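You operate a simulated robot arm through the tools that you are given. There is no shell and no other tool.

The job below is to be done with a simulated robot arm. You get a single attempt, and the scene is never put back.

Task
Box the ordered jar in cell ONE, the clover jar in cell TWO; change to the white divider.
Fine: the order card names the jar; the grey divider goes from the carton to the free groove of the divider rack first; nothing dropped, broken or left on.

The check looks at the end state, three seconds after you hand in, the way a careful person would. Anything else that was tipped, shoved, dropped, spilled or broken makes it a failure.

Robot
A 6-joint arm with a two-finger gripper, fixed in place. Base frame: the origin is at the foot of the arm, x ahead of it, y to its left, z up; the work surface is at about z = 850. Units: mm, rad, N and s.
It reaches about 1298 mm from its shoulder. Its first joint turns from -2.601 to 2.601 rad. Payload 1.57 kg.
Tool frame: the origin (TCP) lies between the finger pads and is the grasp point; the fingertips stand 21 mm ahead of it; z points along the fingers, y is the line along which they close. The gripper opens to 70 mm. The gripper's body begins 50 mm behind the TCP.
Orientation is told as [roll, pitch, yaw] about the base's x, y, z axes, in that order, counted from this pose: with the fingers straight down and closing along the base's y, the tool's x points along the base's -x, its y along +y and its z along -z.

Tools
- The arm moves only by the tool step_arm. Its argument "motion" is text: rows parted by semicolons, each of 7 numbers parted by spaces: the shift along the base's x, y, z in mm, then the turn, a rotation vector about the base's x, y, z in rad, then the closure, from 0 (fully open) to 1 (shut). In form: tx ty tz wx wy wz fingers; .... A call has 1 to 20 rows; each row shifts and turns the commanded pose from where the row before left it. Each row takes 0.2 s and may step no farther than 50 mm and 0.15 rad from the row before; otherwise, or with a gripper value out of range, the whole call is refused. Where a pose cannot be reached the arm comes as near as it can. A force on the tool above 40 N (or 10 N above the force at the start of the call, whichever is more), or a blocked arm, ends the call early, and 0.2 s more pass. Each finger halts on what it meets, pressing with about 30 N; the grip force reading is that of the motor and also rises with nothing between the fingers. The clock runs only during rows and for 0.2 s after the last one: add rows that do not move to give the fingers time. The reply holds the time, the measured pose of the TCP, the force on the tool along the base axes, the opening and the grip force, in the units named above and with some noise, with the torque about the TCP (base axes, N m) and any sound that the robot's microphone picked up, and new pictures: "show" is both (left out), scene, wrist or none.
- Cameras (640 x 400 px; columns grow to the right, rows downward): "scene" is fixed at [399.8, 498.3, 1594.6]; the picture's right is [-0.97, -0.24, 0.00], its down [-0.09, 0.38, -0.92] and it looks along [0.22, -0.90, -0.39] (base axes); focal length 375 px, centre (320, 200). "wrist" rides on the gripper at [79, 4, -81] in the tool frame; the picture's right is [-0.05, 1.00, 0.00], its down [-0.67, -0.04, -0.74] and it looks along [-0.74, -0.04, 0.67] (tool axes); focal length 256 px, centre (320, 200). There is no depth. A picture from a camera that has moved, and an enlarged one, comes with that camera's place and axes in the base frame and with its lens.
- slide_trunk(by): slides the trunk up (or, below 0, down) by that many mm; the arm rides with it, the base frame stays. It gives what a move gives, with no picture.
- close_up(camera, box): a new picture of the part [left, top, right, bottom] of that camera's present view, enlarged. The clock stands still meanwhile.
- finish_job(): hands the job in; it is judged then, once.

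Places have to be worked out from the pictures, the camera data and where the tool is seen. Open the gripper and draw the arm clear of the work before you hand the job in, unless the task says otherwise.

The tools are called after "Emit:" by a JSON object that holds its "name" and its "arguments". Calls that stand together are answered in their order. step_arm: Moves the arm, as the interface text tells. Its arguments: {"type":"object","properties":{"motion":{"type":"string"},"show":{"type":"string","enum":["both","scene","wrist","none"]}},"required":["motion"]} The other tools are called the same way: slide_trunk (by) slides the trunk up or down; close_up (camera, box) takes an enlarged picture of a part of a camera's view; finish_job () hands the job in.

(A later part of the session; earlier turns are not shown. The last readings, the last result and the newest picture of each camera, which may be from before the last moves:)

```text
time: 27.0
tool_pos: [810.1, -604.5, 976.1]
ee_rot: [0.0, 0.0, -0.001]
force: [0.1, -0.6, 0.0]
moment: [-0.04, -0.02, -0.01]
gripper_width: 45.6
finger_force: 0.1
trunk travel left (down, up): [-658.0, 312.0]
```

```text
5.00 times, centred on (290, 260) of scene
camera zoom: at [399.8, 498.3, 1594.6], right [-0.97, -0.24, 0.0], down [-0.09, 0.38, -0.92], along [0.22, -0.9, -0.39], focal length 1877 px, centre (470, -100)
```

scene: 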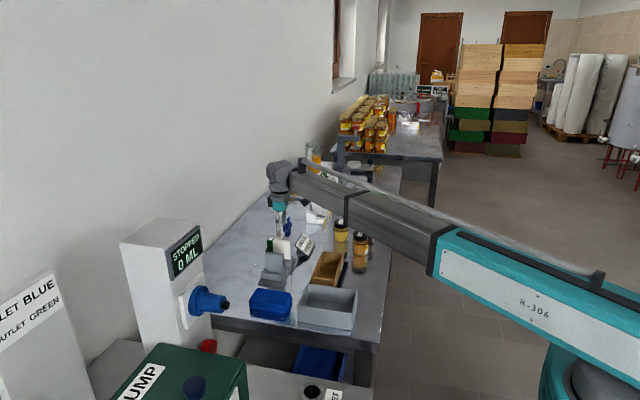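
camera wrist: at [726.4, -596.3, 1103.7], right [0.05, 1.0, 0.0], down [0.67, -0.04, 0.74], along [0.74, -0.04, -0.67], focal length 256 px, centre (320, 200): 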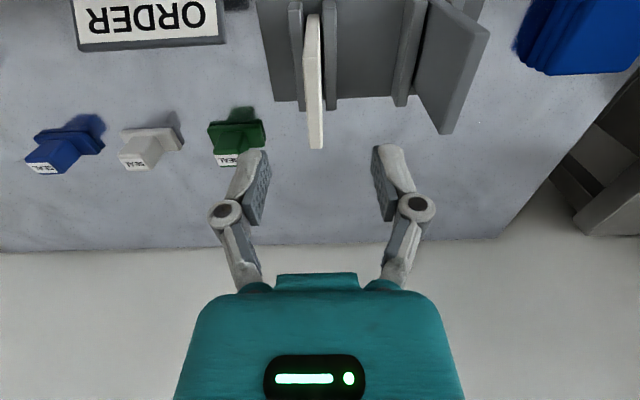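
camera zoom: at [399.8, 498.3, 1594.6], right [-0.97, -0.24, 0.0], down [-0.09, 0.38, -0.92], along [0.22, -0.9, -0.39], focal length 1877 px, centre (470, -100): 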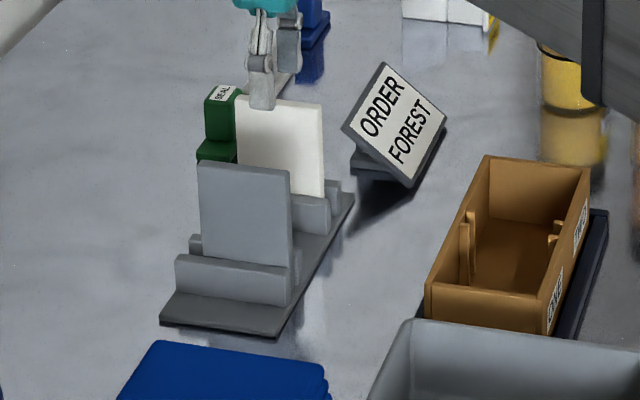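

White divider is centred between the fingers. I lower to the same trunk height as the grey release (TCP ≈927.5) and grip.

Emit:
{"name": "slide_trunk", "arguments": {"by": -50}}

Emit:
{"name": "step_arm", "arguments": {"motion": "0 0 0 0 0 0 0.6; 0 0 0 0 0 0 0.8; 0 0 0 0 0 0 1; 0 0 0 0 0 0 1; 0 0 0 0 0 0 1; 0 0 0 0 0 0 1", "show": "both"}}

```text
time: 27.9
tool_pos: [810.8, -605.0, 926.6]
ee_rot: [0.001, 0.0, -0.001]
force: [1.2, -0.6, -0.5]
moment: [0.02, 0.0, 0.01]
gripper_width: 45.4
finger_force: 0.0
trunk travel left (down, up): [-608.0, 362.0]
```

```text
time: 29.3
tool_pos: [811.1, -605.8, 926.8]
ee_rot: [-0.001, 0.0, 0.0]
force: [-0.5, -0.4, 0.3]
moment: [-0.02, -0.03, 0.02]
gripper_width: 8.8
finger_force: 29.8
trunk travel left (down, up): [-608.0, 362.0]
camera wrist: at [731.7, -601.2, 1008.8], right [0.05, 1.0, 0.0], down [0.67, -0.04, 0.74], along [0.74, -0.04, -0.67], focal length 256 px, centre (320, 200)
```

scene: 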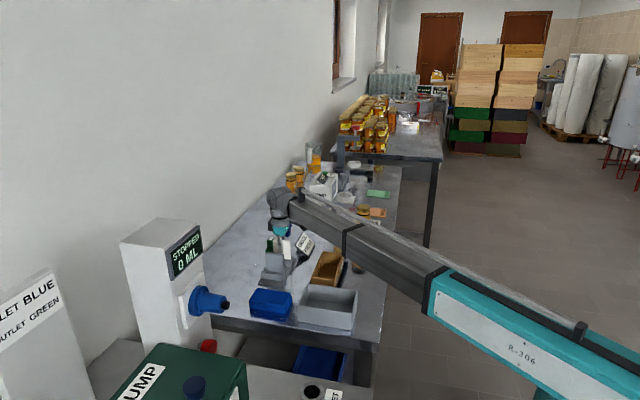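
wrist: 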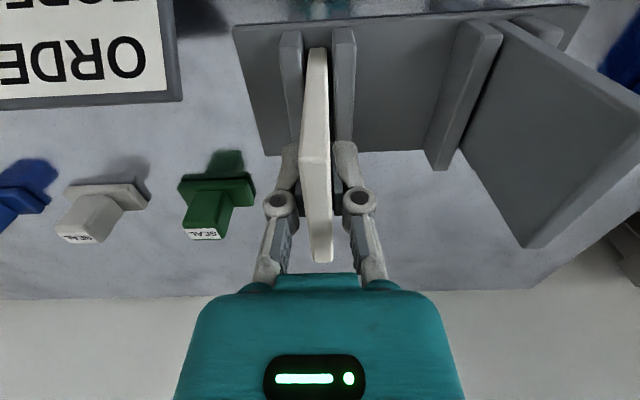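

White divider gripped (8.8 mm). I raise it clear of the rack and zoom in to record how it sits in the fingers.

Emit:
{"name": "slide_trunk", "arguments": {"by": 12}}

Emit:
{"name": "slide_trunk", "arguments": {"by": 93}}

Emit:
{"name": "step_arm", "arguments": {"motion": "0 0 0 0 0 0 1", "show": "both"}}

Emit:
{"name": "close_up", "arguments": {"camera": "wrist", "box": [240, 0, 400, 100]}}

Emit:
{"name": "close_up", "arguments": {"camera": "wrist", "box": [240, 180, 400, 280]}}

```text
time: 29.9
tool_pos: [809.8, -605.9, 939.0]
ee_rot: [0.0, 0.0, -0.002]
force: [0.3, -0.4, -0.9]
moment: [0.01, 0.01, 0.03]
gripper_width: 8.9
finger_force: 29.8
trunk travel left (down, up): [-620.0, 350.0]
```

```text
time: 31.2
tool_pos: [810.6, -604.9, 1032.5]
ee_rot: [0.0, 0.0, 0.001]
force: [0.3, -0.5, -1.0]
moment: [-0.04, -0.01, -0.02]
gripper_width: 8.8
finger_force: 30.4
trunk travel left (down, up): [-713.0, 257.0]
```

```text
time: 31.6
tool_pos: [810.4, -606.4, 1031.4]
ee_rot: [0.0, -0.001, -0.001]
force: [0.3, 1.1, -0.8]
moment: [0.01, 0.01, -0.01]
gripper_width: 9.1
finger_force: 29.9
trunk travel left (down, up): [-713.0, 257.0]
camera wrist: at [731.7, -601.2, 1113.7], right [0.05, 1.0, 0.0], down [0.67, -0.04, 0.74], along [0.74, -0.04, -0.67], focal length 256 px, centre (320, 200)
```

scene: 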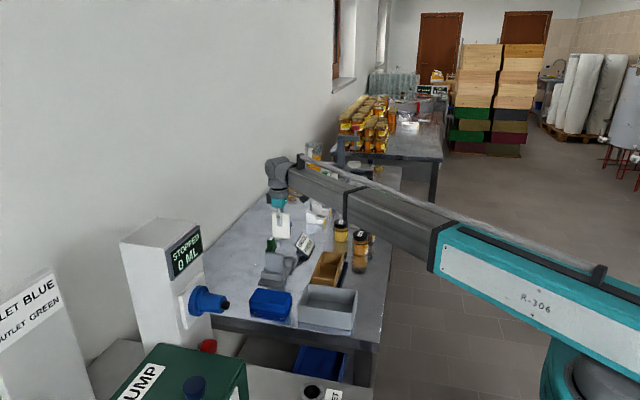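
wrist: 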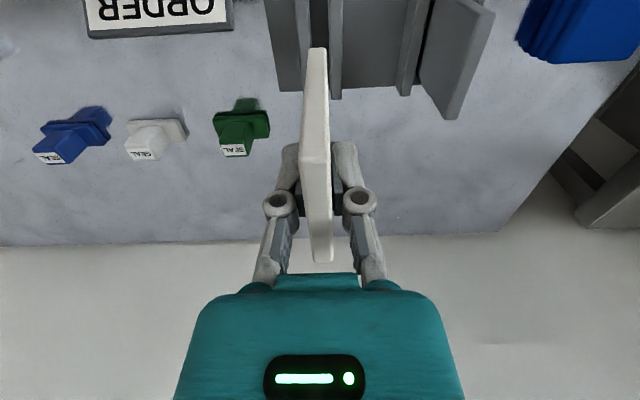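

```text
4.00 times, centred on (320, 50) of wrist
camera zoom: at [731.7, -601.2, 1113.7], right [0.05, 1.0, 0.0], down [0.67, -0.04, 0.74], along [0.74, -0.04, -0.67], focal length 1024 px, centre (320, 800)
```

zoom: 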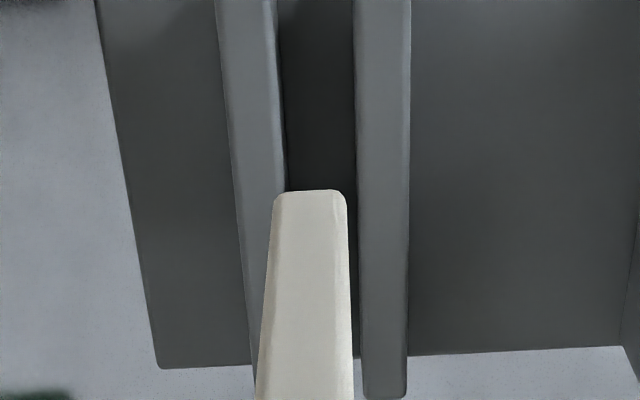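

```text
4.00 times, centred on (320, 230) of wrist
camera zoom: at [731.7, -601.2, 1113.7], right [0.05, 1.0, 0.0], down [0.67, -0.04, 0.74], along [0.74, -0.04, -0.67], focal length 1024 px, centre (320, 80)
```

zoom: 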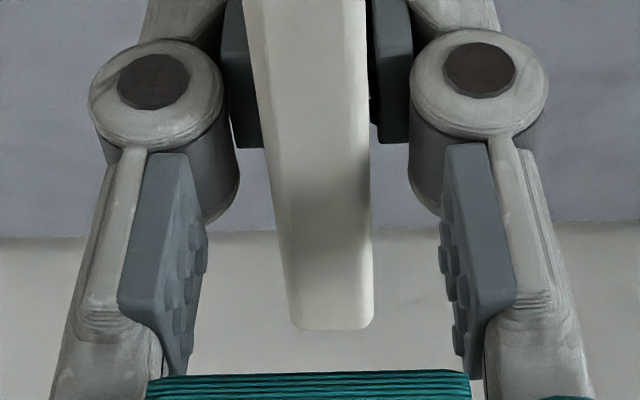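

In the fingers the white divider sits, in x, just as the grey one did. I carry it back over the carton slot (target: wrist camera at x≈552.2, y≈−556, as at the grey grasp).

Emit:
{"name": "step_arm", "arguments": {"motion": "-40 0 0 0 0 0 1; -40 5 0 0 0 0 1; -40 10 0 0 0 0 1; -35 15 0 0 0 0 1; -24.5 15.2 0 0 0 0 1; 0 0 0 0 0 0 1; 0 0 0 0 0 0 1", "show": "both"}}

Emit:
{"name": "close_up", "arguments": {"camera": "wrist", "box": [240, 0, 400, 100]}}

```text
time: 33.2
tool_pos: [631.6, -562.4, 1031.4]
ee_rot: [0.001, 0.001, 0.0]
force: [0.7, 1.6, -1.1]
moment: [0.02, -0.02, 0.0]
gripper_width: 8.6
finger_force: 30.3
out of reach, approached as far as the arm can: row 5
trunk travel left (down, up): [-713.0, 257.0]
camera wrist: at [552.1, -557.3, 1113.8], right [0.05, 1.0, 0.0], down [0.67, -0.04, 0.74], along [0.74, -0.04, -0.67], focal length 256 px, centre (320, 200)
```

scene: 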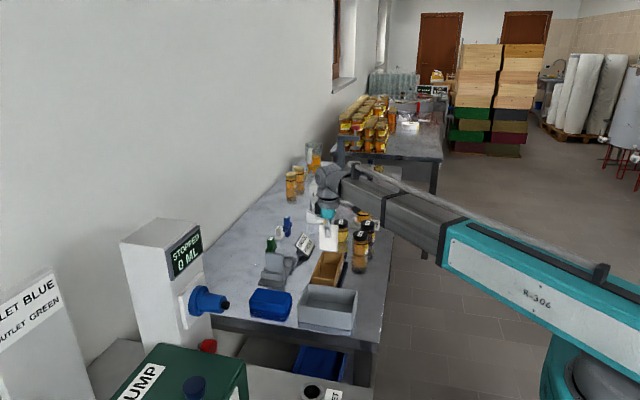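
wrist: 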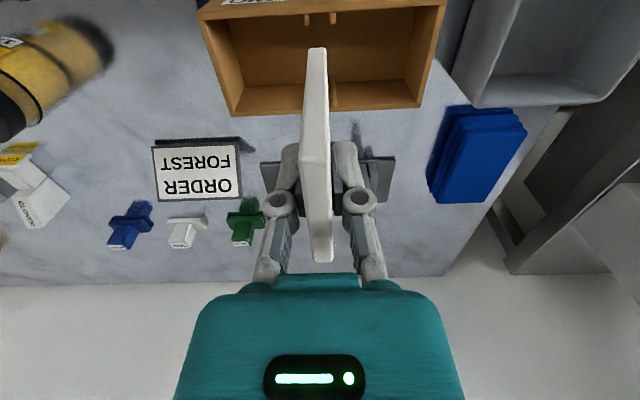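

```text
4.00 times, centred on (320, 50) of wrist
camera zoom: at [552.1, -557.3, 1113.8], right [0.05, 1.0, 0.0], down [0.67, -0.04, 0.74], along [0.74, -0.04, -0.67], focal length 1024 px, centre (320, 800)
```

zoom: 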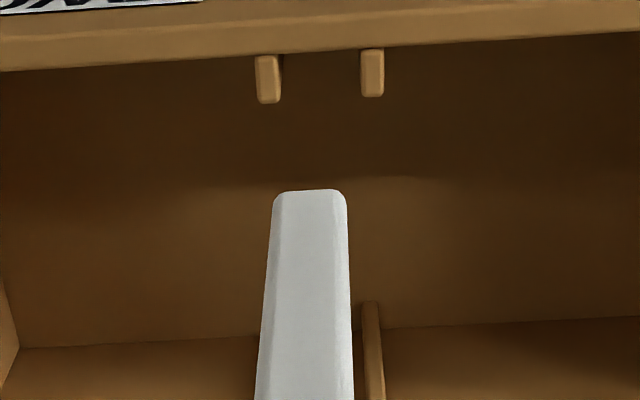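

The slot centre measures y≈−559.2 (14 mm wide) and the held divider is at y≈−561.1. I shift +1.9 mm and lower toward the rim.

Emit:
{"name": "step_arm", "arguments": {"motion": "0 1.9 0 0 0 0 1; 0 0 0 0 0 0 1; 0 0 0 0 0 0 1", "show": "none"}}

Emit:
{"name": "slide_trunk", "arguments": {"by": -42}}

Emit:
{"name": "close_up", "arguments": {"camera": "wrist", "box": [240, 0, 400, 100]}}

Emit:
{"name": "close_up", "arguments": {"camera": "wrist", "box": [160, 0, 480, 200]}}

```text
time: 34.0
tool_pos: [630.5, -559.2, 1032.6]
ee_rot: [0.0, 0.0, 0.0]
force: [0.3, 0.0, -0.2]
moment: [-0.01, 0.02, -0.04]
gripper_width: 8.8
finger_force: 30.5
trunk travel left (down, up): [-713.0, 257.0]
```

```text
time: 34.8
tool_pos: [630.8, -559.0, 989.5]
ee_rot: [0.001, 0.001, 0.001]
force: [0.0, -0.3, -0.1]
moment: [-0.01, -0.03, 0.0]
gripper_width: 8.6
finger_force: 30.5
trunk travel left (down, up): [-671.0, 299.0]
```

```text
4.00 times, centred on (320, 50) of wrist
camera zoom: at [552.0, -554.9, 1071.9], right [0.05, 1.0, 0.0], down [0.67, -0.04, 0.74], along [0.74, -0.04, -0.67], focal length 1024 px, centre (320, 800)
```

zoom: 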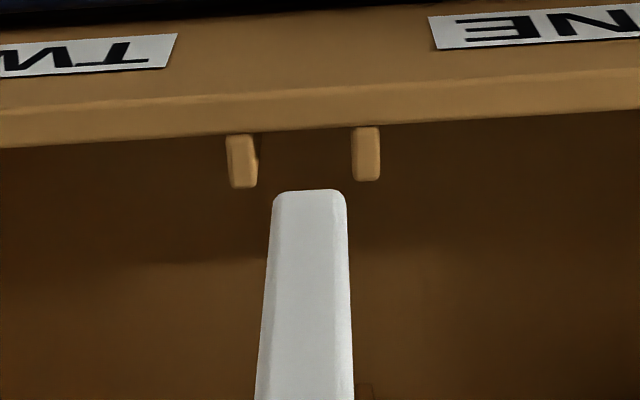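

```text
2.00 times, centred on (320, 100) of wrist
camera zoom: at [552.0, -554.9, 1071.9], right [0.05, 1.0, 0.0], down [0.67, -0.04, 0.74], along [0.74, -0.04, -0.67], focal length 512 px, centre (320, 400)
```

zoom: 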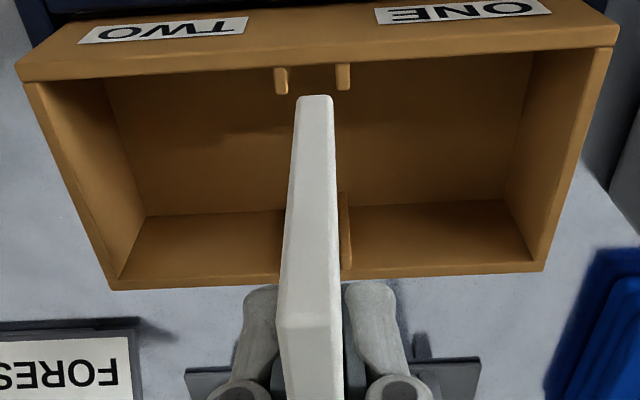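

Divider is within 0.8 mm of slot centre and about 4 mm clear at each end. I nudge −0.6 mm in y and lower into the slot.

Emit:
{"name": "step_arm", "arguments": {"motion": "0 -0.6 0 0 0 0 1; 0 0 0 0 0 0 1; 0 0 0 0 0 0 1", "show": "none"}}

Emit:
{"name": "slide_trunk", "arguments": {"by": -14}}

Emit:
{"name": "close_up", "arguments": {"camera": "wrist", "box": [240, 0, 400, 100]}}

Emit:
{"name": "close_up", "arguments": {"camera": "scene", "box": [300, 210, 370, 290]}}

```text
time: 35.6
tool_pos: [631.1, -559.6, 990.1]
ee_rot: [-0.002, -0.001, 0.0]
force: [0.4, -1.1, -1.0]
moment: [0.01, -0.02, 0.01]
gripper_width: 8.5
finger_force: 29.9
trunk travel left (down, up): [-671.0, 299.0]
```

```text
time: 36.3
tool_pos: [631.2, -560.2, 975.6]
ee_rot: [0.0, -0.001, 0.0]
force: [-0.4, -0.5, 0.6]
moment: [0.0, 0.01, 0.0]
gripper_width: 8.7
finger_force: 30.1
trunk travel left (down, up): [-657.0, 313.0]
```

```text
4.00 times, centred on (320, 50) of wrist
camera zoom: at [552.0, -555.3, 1057.8], right [0.05, 1.0, 0.0], down [0.67, -0.04, 0.74], along [0.74, -0.04, -0.67], focal length 1024 px, centre (320, 800)
```

zoom: 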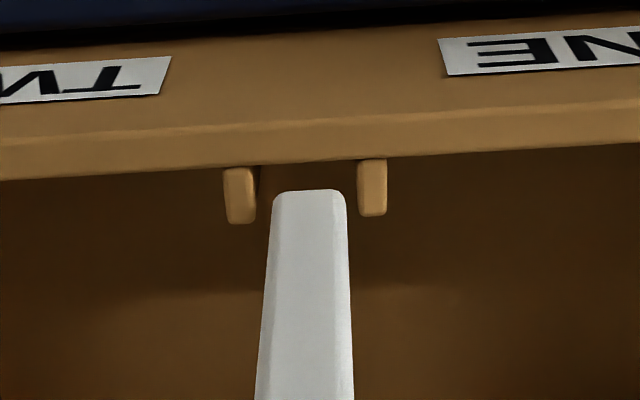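

```text
5.00 times, centred on (335, 250) of scene
camera zoom: at [399.8, 498.3, 1594.6], right [-0.97, -0.24, 0.0], down [-0.09, 0.38, -0.92], along [0.22, -0.9, -0.39], focal length 1877 px, centre (245, -50)
```

zoom: 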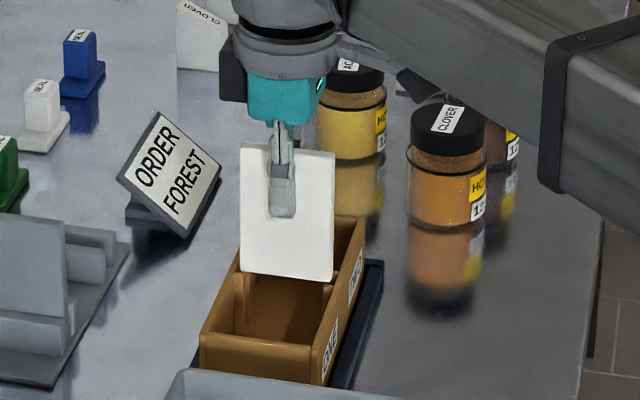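

It lines up between the guides. Lowering further in stages.

Emit:
{"name": "slide_trunk", "arguments": {"by": -12}}

Emit:
{"name": "close_up", "arguments": {"camera": "wrist", "box": [240, 0, 400, 100]}}

Emit:
{"name": "close_up", "arguments": {"camera": "scene", "box": [300, 210, 370, 290]}}

```text
time: 36.9
tool_pos: [631.4, -559.7, 964.6]
ee_rot: [-0.001, 0.002, -0.001]
force: [-0.5, 0.6, 1.1]
moment: [-0.02, -0.01, 0.0]
gripper_width: 8.9
finger_force: 30.4
trunk travel left (down, up): [-645.0, 325.0]
```

```text
4.00 times, centred on (320, 50) of wrist
camera zoom: at [551.9, -555.3, 1045.8], right [0.05, 1.0, 0.0], down [0.67, -0.04, 0.74], along [0.74, -0.04, -0.67], focal length 1024 px, centre (320, 800)
```

zoom: 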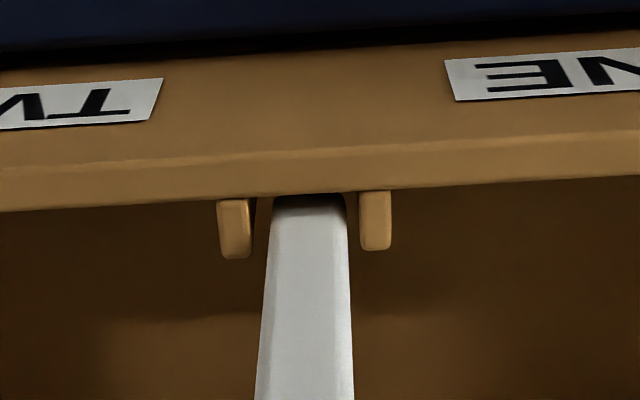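

```text
5.00 times, centred on (335, 250) of scene
camera zoom: at [399.8, 498.3, 1594.6], right [-0.97, -0.24, 0.0], down [-0.09, 0.38, -0.92], along [0.22, -0.9, -0.39], focal length 1877 px, centre (245, -50)
```

zoom: 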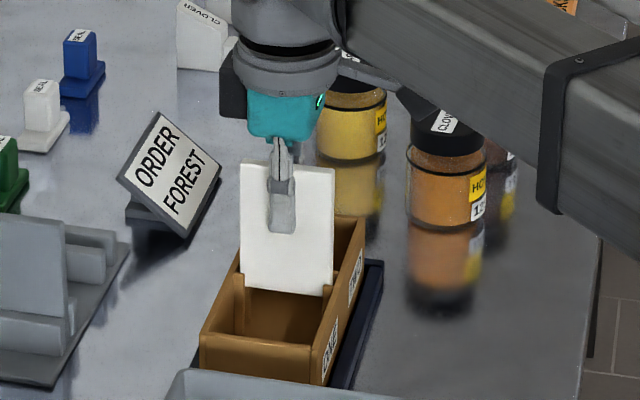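

It has entered between the guides at the near side, force-free. I continue down in two steps.

Emit:
{"name": "slide_trunk", "arguments": {"by": -15}}

Emit:
{"name": "slide_trunk", "arguments": {"by": -14}}

Emit:
{"name": "slide_trunk", "arguments": {"by": -3}}

Emit:
{"name": "close_up", "arguments": {"camera": "scene", "box": [300, 210, 370, 290]}}

```text
time: 37.5
tool_pos: [630.5, -559.3, 949.3]
ee_rot: [0.0, 0.0, -0.001]
force: [1.1, -0.4, -0.5]
moment: [0.0, 0.02, -0.01]
gripper_width: 8.9
finger_force: 29.7
trunk travel left (down, up): [-630.0, 340.0]
```

```text
time: 38.1
tool_pos: [631.7, -560.0, 935.2]
ee_rot: [0.0, -0.001, -0.001]
force: [0.0, 0.0, -0.5]
moment: [0.0, 0.01, 0.03]
gripper_width: 8.6
finger_force: 30.4
trunk travel left (down, up): [-616.0, 354.0]
```

```text
time: 38.6
tool_pos: [631.0, -558.8, 931.0]
ee_rot: [0.0, 0.0, 0.0]
force: [0.2, 0.2, 0.3]
moment: [-0.02, 0.0, 0.02]
gripper_width: 9.0
finger_force: 30.2
trunk travel left (down, up): [-613.0, 357.0]
```

```text
5.00 times, centred on (335, 250) of scene
camera zoom: at [399.8, 498.3, 1594.6], right [-0.97, -0.24, 0.0], down [-0.09, 0.38, -0.92], along [0.22, -0.9, -0.39], focal length 1877 px, centre (245, -50)
```

zoom: 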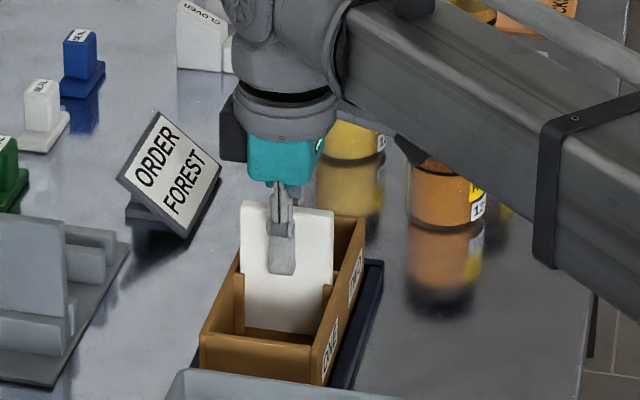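

Nearly seated, with no contact force yet. I go down in 1.5 mm steps to find the floor.

Emit:
{"name": "slide_trunk", "arguments": {"by": -1.5}}

Emit:
{"name": "slide_trunk", "arguments": {"by": -1.5}}

```text
time: 39.1
tool_pos: [632.3, -560.4, 930.3]
ee_rot: [0.0, -0.002, 0.0]
force: [0.5, -0.4, 0.8]
moment: [0.02, 0.02, 0.02]
gripper_width: 8.6
finger_force: 29.7
trunk travel left (down, up): [-612.0, 358.0]
```

```text
time: 39.6
tool_pos: [631.7, -559.0, 928.9]
ee_rot: [0.0, 0.0, 0.0]
force: [-0.7, 0.0, 0.7]
moment: [-0.02, -0.01, 0.0]
gripper_width: 8.6
finger_force: 30.4
trunk travel left (down, up): [-610.0, 360.0]
```

Still free. Two more 1 mm steps.

Emit:
{"name": "slide_trunk", "arguments": {"by": -1}}

Emit:
{"name": "slide_trunk", "arguments": {"by": -1}}

```text
time: 40.2
tool_pos: [630.9, -559.7, 927.8]
ee_rot: [-0.001, 0.0, 0.001]
force: [0.2, 0.3, 0.6]
moment: [0.02, -0.01, -0.01]
gripper_width: 9.1
finger_force: 29.9
trunk travel left (down, up): [-609.0, 361.0]
```

```text
time: 40.7
tool_pos: [630.1, -560.1, 928.4]
ee_rot: [0.0, -0.001, 0.0]
force: [0.9, -0.1, 0.3]
moment: [-0.05, 0.03, -0.04]
gripper_width: 8.9
finger_force: 30.1
trunk travel left (down, up): [-608.0, 362.0]
```

Emit:
{"name": "slide_trunk", "arguments": {"by": -1}}

Emit:
{"name": "slide_trunk", "arguments": {"by": -1}}

Emit:
{"name": "close_up", "arguments": {"camera": "wrist", "box": [160, 0, 480, 200]}}

```text
time: 41.2
tool_pos: [629.8, -559.1, 927.6]
ee_rot: [0.0, 0.0, 0.0]
force: [1.9, -0.4, 9.7]
moment: [-0.02, -0.05, 0.01]
gripper_width: 8.7
finger_force: 30.4
trunk travel left (down, up): [-607.0, 363.0]
```

```text
time: 41.7
tool_pos: [631.3, -559.0, 926.7]
ee_rot: [-0.001, -0.001, 0.0]
force: [5.1, -2.3, 22.4]
moment: [-0.09, -0.15, 0.0]
gripper_width: 8.6
finger_force: 29.8
trunk travel left (down, up): [-606.0, 364.0]
```

```text
2.00 times, centred on (320, 100) of wrist
camera zoom: at [551.4, -554.4, 1008.2], right [0.05, 1.0, 0.0], down [0.67, -0.03, 0.75], along [0.74, -0.04, -0.67], focal length 512 px, centre (320, 400)
```

zoom: 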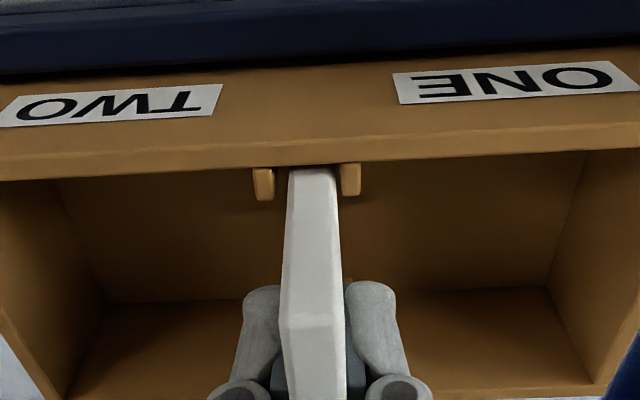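

The white divider is seated on the carton floor (22 N). I unload by 1.6 mm, open partly, and check.

Emit:
{"name": "slide_trunk", "arguments": {"by": 1.6}}

Emit:
{"name": "step_arm", "arguments": {"motion": "0 0 0 0 0 0 0.8; 0 0 0 0 0 0 0.7; 0 0 0 0 0 0 0.55; 0 0 0 0 0 0 0.45; 0 0 0 0 0 0 0.45; 0 0 0 0 0 0 0.45", "show": "wrist"}}

Emit:
{"name": "slide_trunk", "arguments": {"by": 110}}

Emit:
{"name": "close_up", "arguments": {"camera": "wrist", "box": [160, 0, 480, 200]}}

Emit:
{"name": "close_up", "arguments": {"camera": "scene", "box": [300, 210, 380, 290]}}

```text
time: 42.2
tool_pos: [630.4, -559.4, 925.9]
ee_rot: [0.001, 0.002, 0.001]
force: [0.6, -0.3, 4.3]
moment: [0.05, -0.01, -0.02]
gripper_width: 9.1
finger_force: 30.4
trunk travel left (down, up): [-608.0, 362.0]
```

```text
time: 43.6
tool_pos: [630.7, -559.8, 926.2]
ee_rot: [0.0, -0.001, 0.0]
force: [-0.7, 0.1, -1.0]
moment: [-0.02, -0.02, 0.03]
gripper_width: 38.3
finger_force: 0.0
trunk travel left (down, up): [-608.0, 362.0]
camera wrist: at [552.0, -555.3, 1008.4], right [0.05, 1.0, 0.0], down [0.67, -0.04, 0.74], along [0.74, -0.04, -0.67], focal length 256 px, centre (320, 200)
```

wrist: 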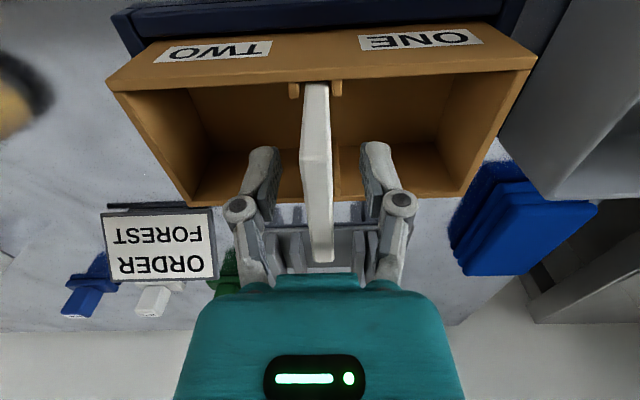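

```text
time: 45.0
tool_pos: [631.6, -559.8, 1036.9]
ee_rot: [0.002, 0.002, -0.001]
force: [0.3, -0.4, -0.3]
moment: [0.01, -0.01, -0.03]
gripper_width: 38.6
finger_force: 0.1
trunk travel left (down, up): [-718.0, 252.0]
```

```text
2.00 times, centred on (320, 100) of wrist
camera zoom: at [552.1, -555.4, 1118.4], right [0.05, 1.0, 0.0], down [0.67, -0.04, 0.74], along [0.74, -0.04, -0.67], focal length 512 px, centre (320, 400)
```

zoom: 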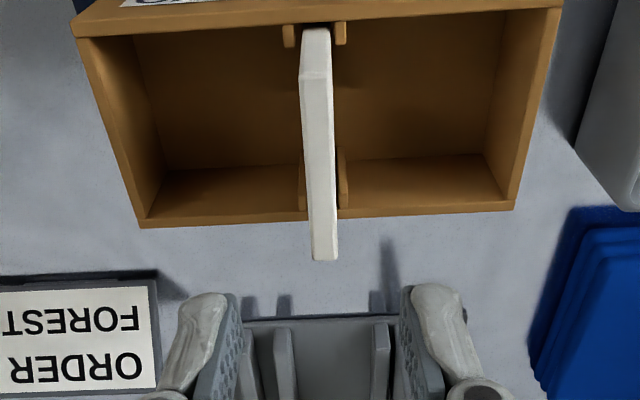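

```text
5.00 times, centred on (340, 250) of scene
camera zoom: at [399.8, 498.3, 1594.6], right [-0.97, -0.24, 0.0], down [-0.09, 0.38, -0.92], along [0.22, -0.9, -0.39], focal length 1877 px, centre (220, -50)
```

zoom: 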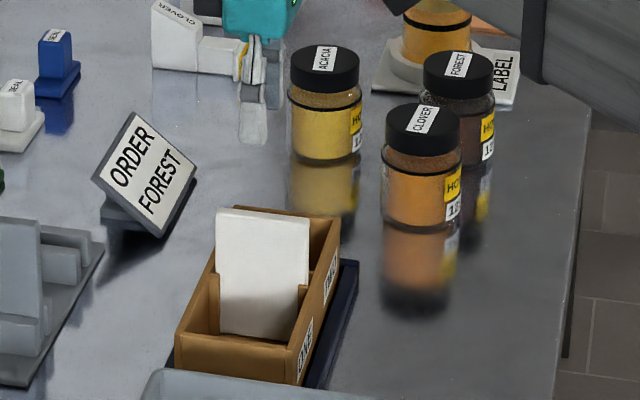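

The white divider is upright in the carton slot. Cell ONE centres at about (629.5, −517), cell TWO at about (629.5, −601). Now I move back to view the jars for accurate positions.

Emit:
{"name": "step_arm", "arguments": {"motion": "-30 -30 0 0 0 0 0; -30 -30 0 0 0 0 0; -30 -30 0 0 0 0 0; -30 -30 0 0 0 0 0; -30 -30 0 0 0 0 0; -30 -30 0 0 0 0 0; -20 -40 0 0 0 0 0; 0 0 0 0 0 0 0", "show": "both"}}

Emit:
{"name": "close_up", "arguments": {"camera": "wrist", "box": [160, 0, 480, 200]}}

```text
time: 46.8
tool_pos: [433.0, -777.6, 1036.5]
ee_rot: [0.001, 0.001, 0.001]
force: [0.2, 0.2, -0.3]
moment: [0.02, -0.01, 0.01]
gripper_width: 69.9
finger_force: 0.1
out of reach, approached as far as the arm can: row 4
trunk travel left (down, up): [-718.0, 252.0]
camera wrist: at [353.7, -773.1, 1118.3], right [0.05, 1.0, 0.0], down [0.67, -0.04, 0.74], along [0.74, -0.04, -0.67], focal length 256 px, centre (320, 200)
```

scene: 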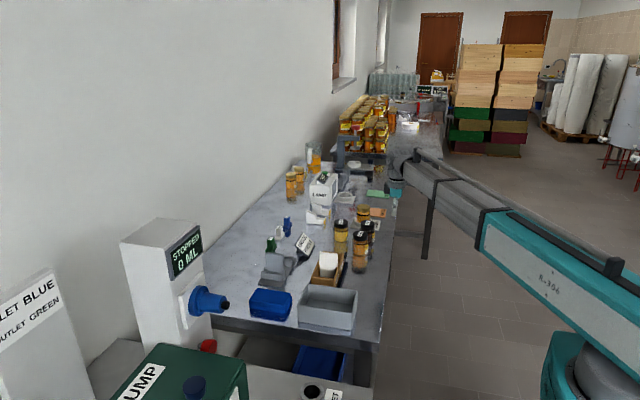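
wrist: 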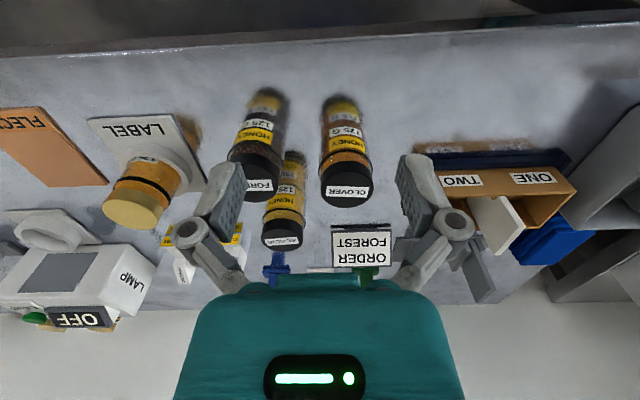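

```text
2.00 times, centred on (320, 100) of wrist
camera zoom: at [353.7, -773.1, 1118.3], right [0.05, 1.0, 0.0], down [0.67, -0.04, 0.74], along [0.74, -0.04, -0.67], focal length 512 px, centre (320, 400)
```

zoom: 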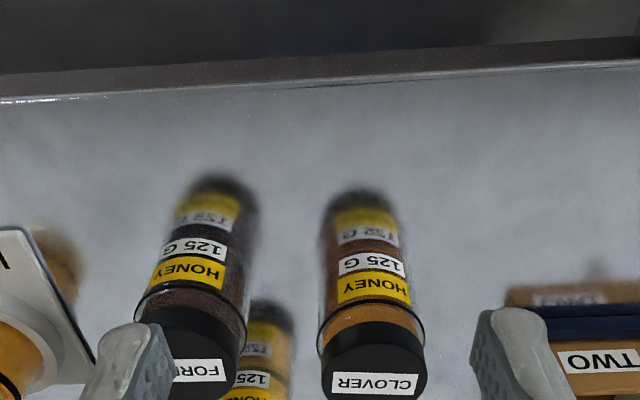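

I zoom on the three lids for measuring.

Emit:
{"name": "close_up", "arguments": {"camera": "wrist", "box": [200, 120, 400, 245]}}

Emit:
{"name": "close_up", "arguments": {"camera": "wrist", "box": [60, 80, 260, 205]}}

```text
3.20 times, centred on (300, 182) of wrist
camera zoom: at [353.7, -773.1, 1118.3], right [0.05, 1.0, 0.0], down [0.67, -0.04, 0.74], along [0.74, -0.04, -0.67], focal length 819 px, centre (384, 256)
```

zoom: 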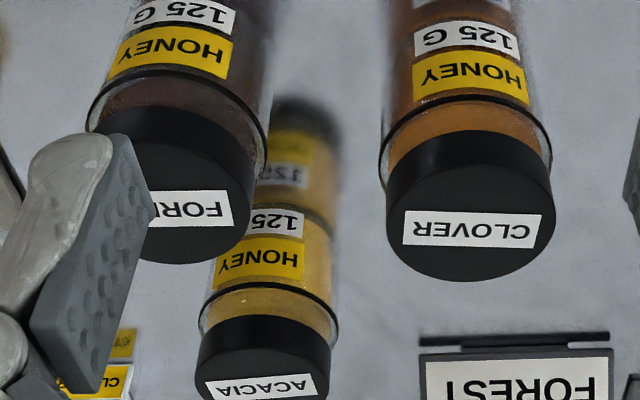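

```text
3.20 times, centred on (160, 142) of wrist
camera zoom: at [353.7, -773.1, 1118.3], right [0.05, 1.0, 0.0], down [0.67, -0.04, 0.74], along [0.74, -0.04, -0.67], focal length 819 px, centre (832, 384)
```

zoom: 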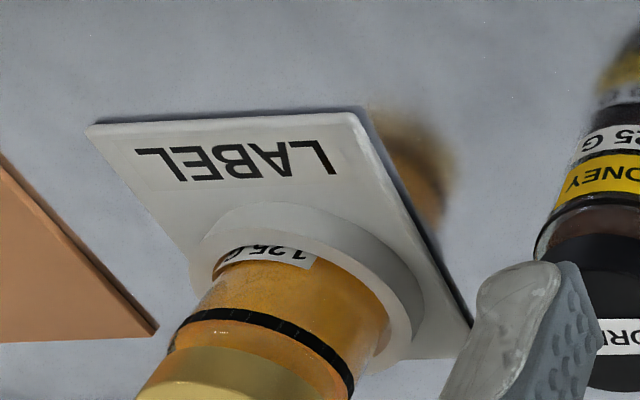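

Clover lid is near (546, −754), lid diameter ≈55 mm. I need the fingers to close along x for placing beside the divider, so I yaw the tool by −90° here in free space.

Emit:
{"name": "step_arm", "arguments": {"motion": "0 0 0 0 0 -0.15 0; 0 0 0 0 0 -0.15 0; 0 0 0 0 0 -0.15 0; 0 0 0 0 0 -0.15 0; 0 0 0 0 0 -0.15 0; 0 0 0 0 0 -0.15 0; 0 0 0 0 0 -0.15 0; 0 0 0 0 0 -0.15 0; 0 0 0 0 0 -0.15 0; 0 0 0 0 0 -0.15 0; 0 0 0 0 0 -0.0708 0; 0 0 0 0 0 0 0", "show": "both"}}

```text
time: 49.4
tool_pos: [431.2, -779.9, 1036.5]
ee_rot: [0.0, 0.0, -1.571]
force: [-0.1, 0.4, 0.3]
moment: [-0.04, 0.0, -0.03]
gripper_width: 69.9
finger_force: 0.1
out of reach, approached as far as the arm can: row 4
trunk travel left (down, up): [-718.0, 252.0]
camera wrist: at [436.1, -700.3, 1118.5], right [1.0, -0.05, 0.0], down [-0.04, -0.67, 0.74], along [-0.04, -0.74, -0.67], focal length 256 px, centre (320, 200)
```

scene: 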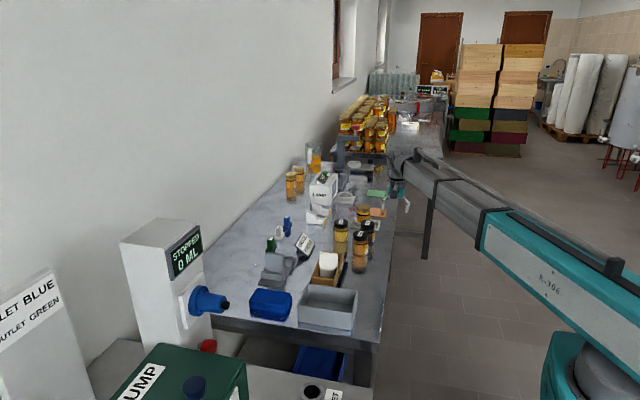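
wrist: 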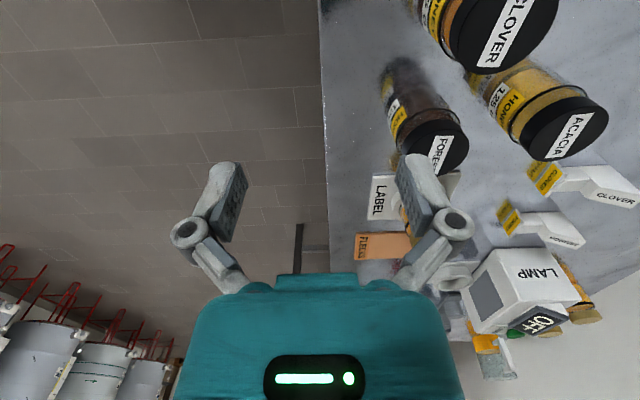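

Rotation worked. Forest lid appears near (532, −844); I move over it at safe height.

Emit:
{"name": "step_arm", "arguments": {"motion": "33 -22 0 0 0 0 0; 33 -22 0 0 0 0 0; 33 -22 0 0 0 0 0; 0 0 0 0 0 0 0; 0 0 0 0 0 0 0", "show": "both"}}

Emit:
{"name": "close_up", "arguments": {"camera": "wrist", "box": [160, 20, 480, 220]}}

```text
time: 50.6
tool_pos: [528.0, -847.3, 1037.0]
ee_rot: [0.0, -0.001, -1.572]
force: [-0.1, -0.1, -0.2]
moment: [-0.03, -0.01, 0.01]
gripper_width: 70.4
finger_force: 0.1
trunk travel left (down, up): [-718.0, 252.0]
camera wrist: at [533.9, -767.5, 1118.6], right [1.0, -0.05, 0.0], down [-0.04, -0.67, 0.74], along [-0.04, -0.74, -0.67], focal length 256 px, centre (320, 200)
```

scene: 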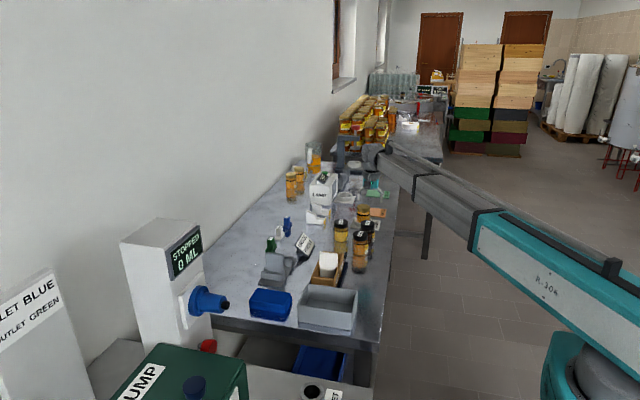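
wrist: 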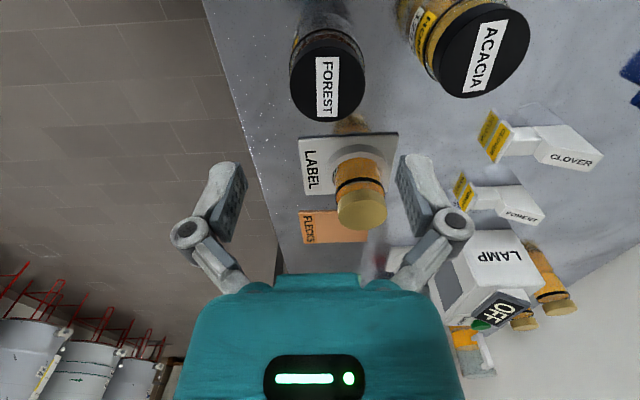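

```text
2.00 times, centred on (320, 120) of wrist
camera zoom: at [533.9, -767.5, 1118.6], right [1.0, -0.05, 0.0], down [-0.04, -0.67, 0.74], along [-0.04, -0.74, -0.67], focal length 512 px, centre (320, 360)
```

zoom: 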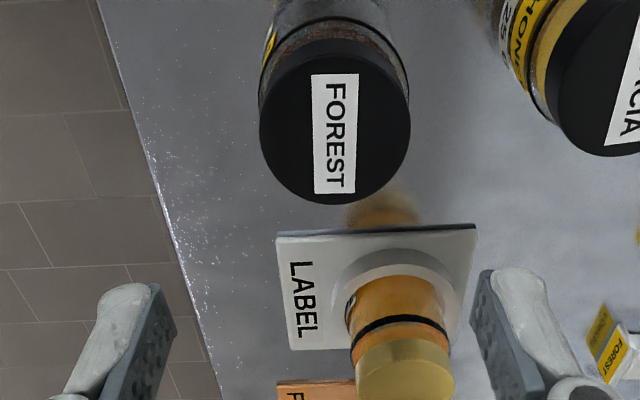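

Forest lid is centred about 5 mm to +x and 1 mm to −y of the tool axis. I zoom the scene camera on the jars to judge lid height and jar height before choosing the grasp depth.

Emit:
{"name": "close_up", "arguments": {"camera": "scene", "box": [340, 210, 384, 240]}}

Emit:
{"name": "close_up", "arguments": {"camera": "scene", "box": [335, 226, 385, 276]}}

```text
13.33 times, centred on (362, 225) of scene
camera zoom: at [399.8, 498.3, 1594.6], right [-0.97, -0.24, 0.0], down [-0.09, 0.38, -0.92], along [0.22, -0.9, -0.39], focal length 5006 px, centre (-240, -133)
```

zoom: 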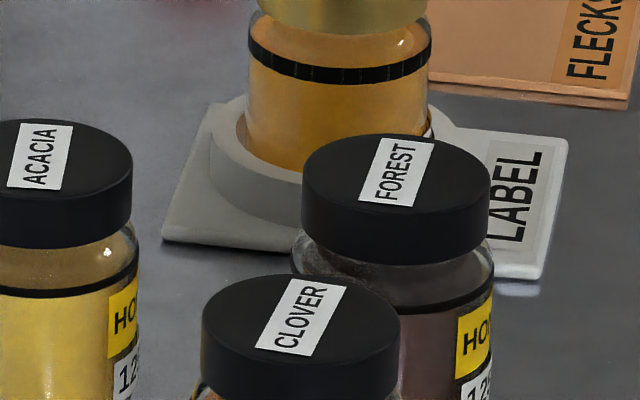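

```text
8.00 times, centred on (360, 251) of scene
camera zoom: at [399.8, 498.3, 1594.6], right [-0.97, -0.24, 0.0], down [-0.09, 0.38, -0.92], along [0.22, -0.9, -0.39], focal length 3004 px, centre (0, -208)
```

zoom: 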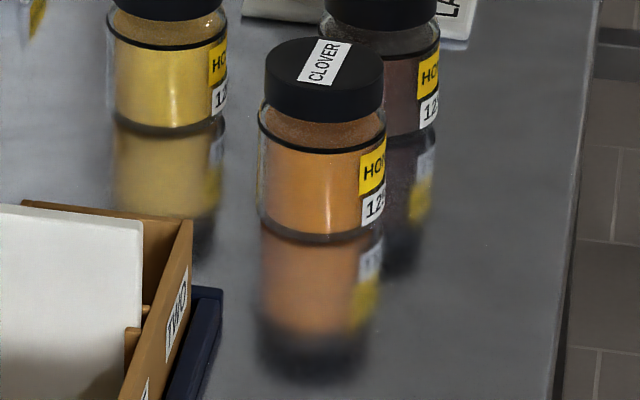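

Scene scale suggests lid diameter ≈55 mm, lid height ≈15 mm, jar height ≈78–80 (lid top ≈930). I shift by (+5.3, −2.5) and lower to tips ≈20 mm above the lid for a closer look.

Emit:
{"name": "step_arm", "arguments": {"motion": "5.3 -2.5 0 0 0 0 0; 0 0 0 0 0 0 0; 0 0 0 0 0 0 0", "show": "none"}}

Emit:
{"name": "slide_trunk", "arguments": {"by": -65}}

Emit:
{"name": "close_up", "arguments": {"camera": "wrist", "box": [160, 20, 480, 220]}}

Emit:
{"name": "close_up", "arguments": {"camera": "scene", "box": [330, 190, 394, 240]}}

```text
time: 51.4
tool_pos: [535.2, -849.1, 1037.2]
ee_rot: [0.0, 0.001, -1.571]
force: [0.5, 0.2, -0.7]
moment: [0.0, 0.03, 0.01]
gripper_width: 70.0
finger_force: 0.1
trunk travel left (down, up): [-718.0, 252.0]
```

```text
time: 52.5
tool_pos: [534.6, -848.8, 973.0]
ee_rot: [0.001, 0.0, -1.57]
force: [0.0, -0.1, 0.0]
moment: [0.02, 0.02, 0.02]
gripper_width: 70.2
finger_force: 0.0
trunk travel left (down, up): [-653.0, 317.0]
```

```text
2.00 times, centred on (320, 120) of wrist
camera zoom: at [539.3, -769.5, 1053.5], right [1.0, -0.05, 0.0], down [-0.04, -0.67, 0.74], along [-0.04, -0.74, -0.67], focal length 512 px, centre (320, 360)
```

zoom: 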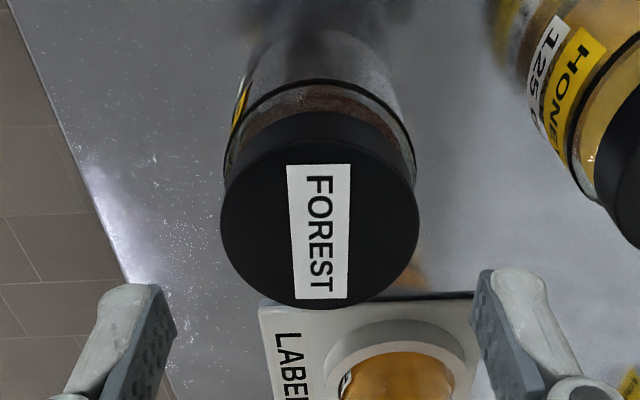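

```text
8.00 times, centred on (362, 215) of scene
camera zoom: at [399.8, 498.3, 1594.6], right [-0.97, -0.24, 0.0], down [-0.09, 0.38, -0.92], along [0.22, -0.9, -0.39], focal length 3004 px, centre (-16, 80)
```

zoom: 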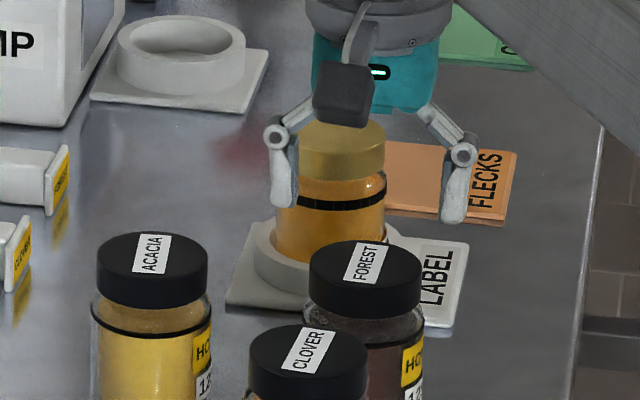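

Lid centre is aligned in x and ~1.2 mm off in y; lid top ≈930. I correct y, then lower to TCP ≈934 (tips ≈913, at the bottom edge of the lid).

Emit:
{"name": "step_arm", "arguments": {"motion": "0 -1.2 0 0 0 0 0; 0 0 0 0 0 0 0", "show": "none"}}

Emit:
{"name": "slide_trunk", "arguments": {"by": -25}}

Emit:
{"name": "close_up", "arguments": {"camera": "wrist", "box": [160, 80, 480, 280]}}

Emit:
{"name": "close_up", "arguments": {"camera": "scene", "box": [330, 190, 394, 240]}}

```text
time: 53.1
tool_pos: [534.2, -850.2, 971.9]
ee_rot: [0.0, 0.0, -1.57]
force: [-0.2, -0.1, -0.1]
moment: [0.01, 0.01, -0.02]
gripper_width: 70.2
finger_force: 0.1
trunk travel left (down, up): [-653.0, 317.0]
```

```text
time: 53.8
tool_pos: [535.2, -850.3, 945.8]
ee_rot: [0.001, 0.0, -1.57]
force: [0.4, -1.0, -0.4]
moment: [0.01, 0.02, 0.04]
gripper_width: 70.0
finger_force: 0.0
trunk travel left (down, up): [-628.0, 342.0]
```

```text
2.00 times, centred on (320, 180) of wrist
camera zoom: at [539.7, -770.7, 1028.5], right [1.0, -0.05, 0.0], down [-0.04, -0.67, 0.74], along [-0.04, -0.74, -0.67], focal length 512 px, centre (320, 240)
```

zoom: 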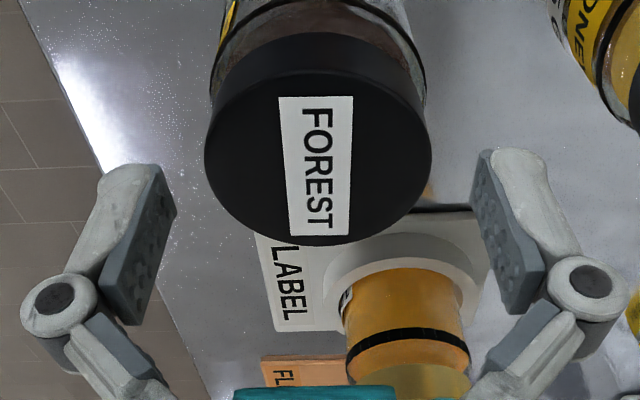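

```text
8.00 times, centred on (362, 215) of scene
camera zoom: at [399.8, 498.3, 1594.6], right [-0.97, -0.24, 0.0], down [-0.09, 0.38, -0.92], along [0.22, -0.9, -0.39], focal length 3004 px, centre (-16, 80)
```

zoom: 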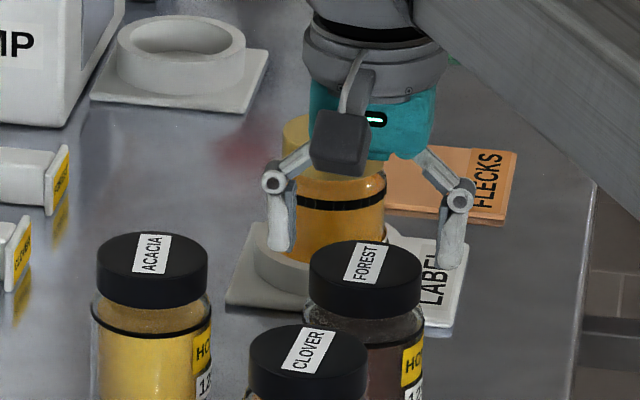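

Aligned. I lower 12 mm more and close on the lid.

Emit:
{"name": "slide_trunk", "arguments": {"by": -13}}

Emit:
{"name": "step_arm", "arguments": {"motion": "0 0 0 0 0 0 0.1; 0 0 0 0 0 0 0.2; 0 0 0 0 0 0 0.4; 0 0 0 0 0 0 0.6; 0 0 0 0 0 0 1; 0 0 0 0 0 0 1; 0 0 0 0 0 0 1", "show": "both"}}

Emit:
{"name": "close_up", "arguments": {"camera": "scene", "box": [330, 190, 394, 240]}}

Emit:
{"name": "close_up", "arguments": {"camera": "wrist", "box": [160, 80, 480, 280]}}

```text
time: 54.4
tool_pos: [534.6, -849.9, 933.7]
ee_rot: [0.0, 0.0, -1.569]
force: [0.0, 0.1, -0.1]
moment: [-0.03, 0.03, -0.02]
gripper_width: 70.0
finger_force: 0.0
trunk travel left (down, up): [-615.0, 355.0]
```

```text
time: 56.0
tool_pos: [535.6, -850.4, 935.4]
ee_rot: [0.001, 0.0, -1.571]
force: [-0.8, -2.1, 9.3]
moment: [-0.09, -0.02, 0.0]
gripper_width: 52.9
finger_force: 30.0
trunk travel left (down, up): [-615.0, 355.0]
camera wrist: at [539.3, -770.5, 1016.1], right [1.0, -0.05, 0.0], down [-0.04, -0.67, 0.75], along [-0.04, -0.74, -0.67], focal length 256 px, centre (320, 200)
```

scene: 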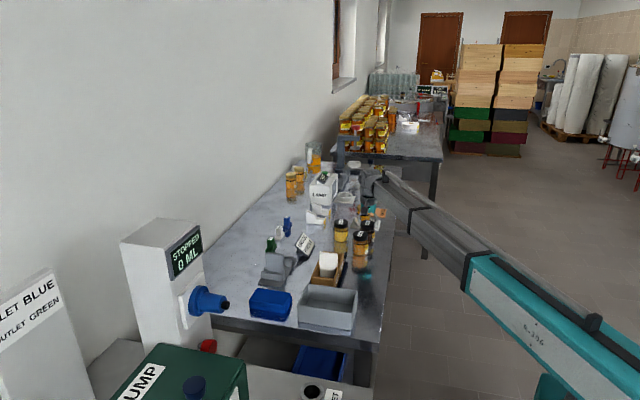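
wrist: 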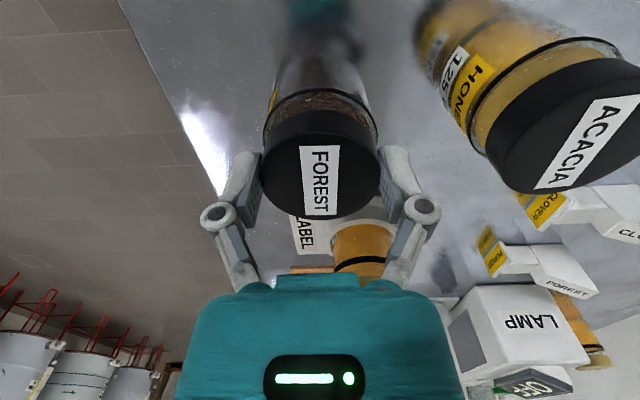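

```text
8.00 times, centred on (362, 215) of scene
camera zoom: at [399.8, 498.3, 1594.6], right [-0.97, -0.24, 0.0], down [-0.09, 0.38, -0.92], along [0.22, -0.9, -0.39], focal length 3004 px, centre (-16, 80)
```

zoom: 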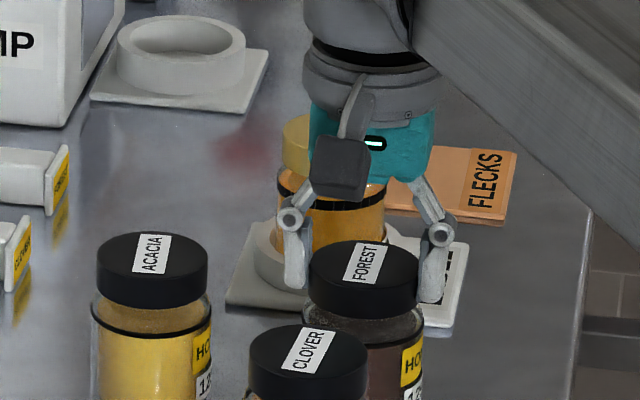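

```text
2.00 times, centred on (320, 180) of wrist
camera zoom: at [539.3, -770.5, 1016.1], right [1.0, -0.05, 0.0], down [-0.04, -0.67, 0.75], along [-0.04, -0.74, -0.67], focal length 512 px, centre (320, 240)
```

zoom: 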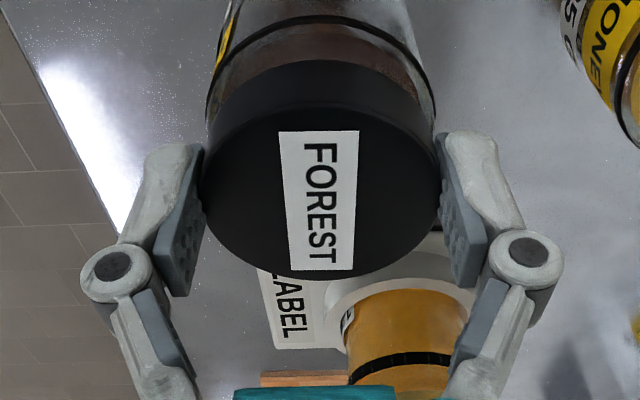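

Gripped at 52.9 mm on the lid. I lift a little to verify the hold.

Emit:
{"name": "slide_trunk", "arguments": {"by": 15}}

Emit:
{"name": "close_up", "arguments": {"camera": "scene", "box": [330, 190, 394, 240]}}

Emit:
{"name": "close_up", "arguments": {"camera": "wrist", "box": [160, 80, 480, 280]}}

```text
time: 56.6
tool_pos: [535.4, -850.4, 947.1]
ee_rot: [0.0, 0.0, -1.571]
force: [-0.1, 0.8, -3.0]
moment: [0.03, 0.0, 0.02]
gripper_width: 52.7
finger_force: 30.5
trunk travel left (down, up): [-630.0, 340.0]
```

```text
8.00 times, centred on (362, 215) of scene
camera zoom: at [399.8, 498.3, 1594.6], right [-0.97, -0.24, 0.0], down [-0.09, 0.38, -0.92], along [0.22, -0.9, -0.39], focal length 3004 px, centre (-16, 80)
```

zoom: 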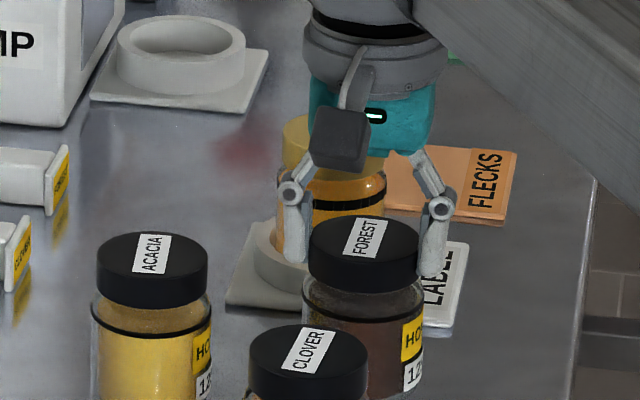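

```text
2.00 times, centred on (320, 180) of wrist
camera zoom: at [539.9, -770.9, 1030.2], right [1.0, -0.05, 0.0], down [-0.03, -0.67, 0.74], along [-0.04, -0.74, -0.67], focal length 512 px, centre (320, 240)
```

zoom: 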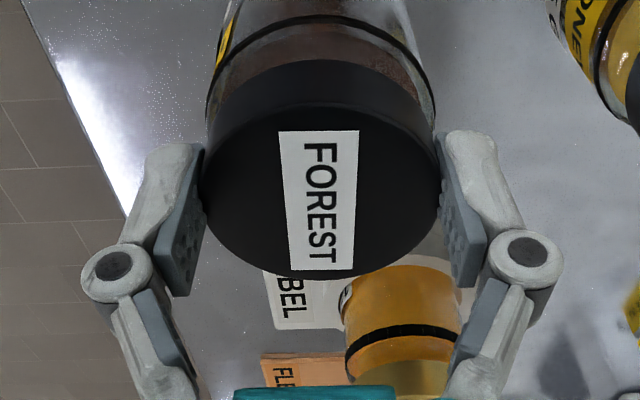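

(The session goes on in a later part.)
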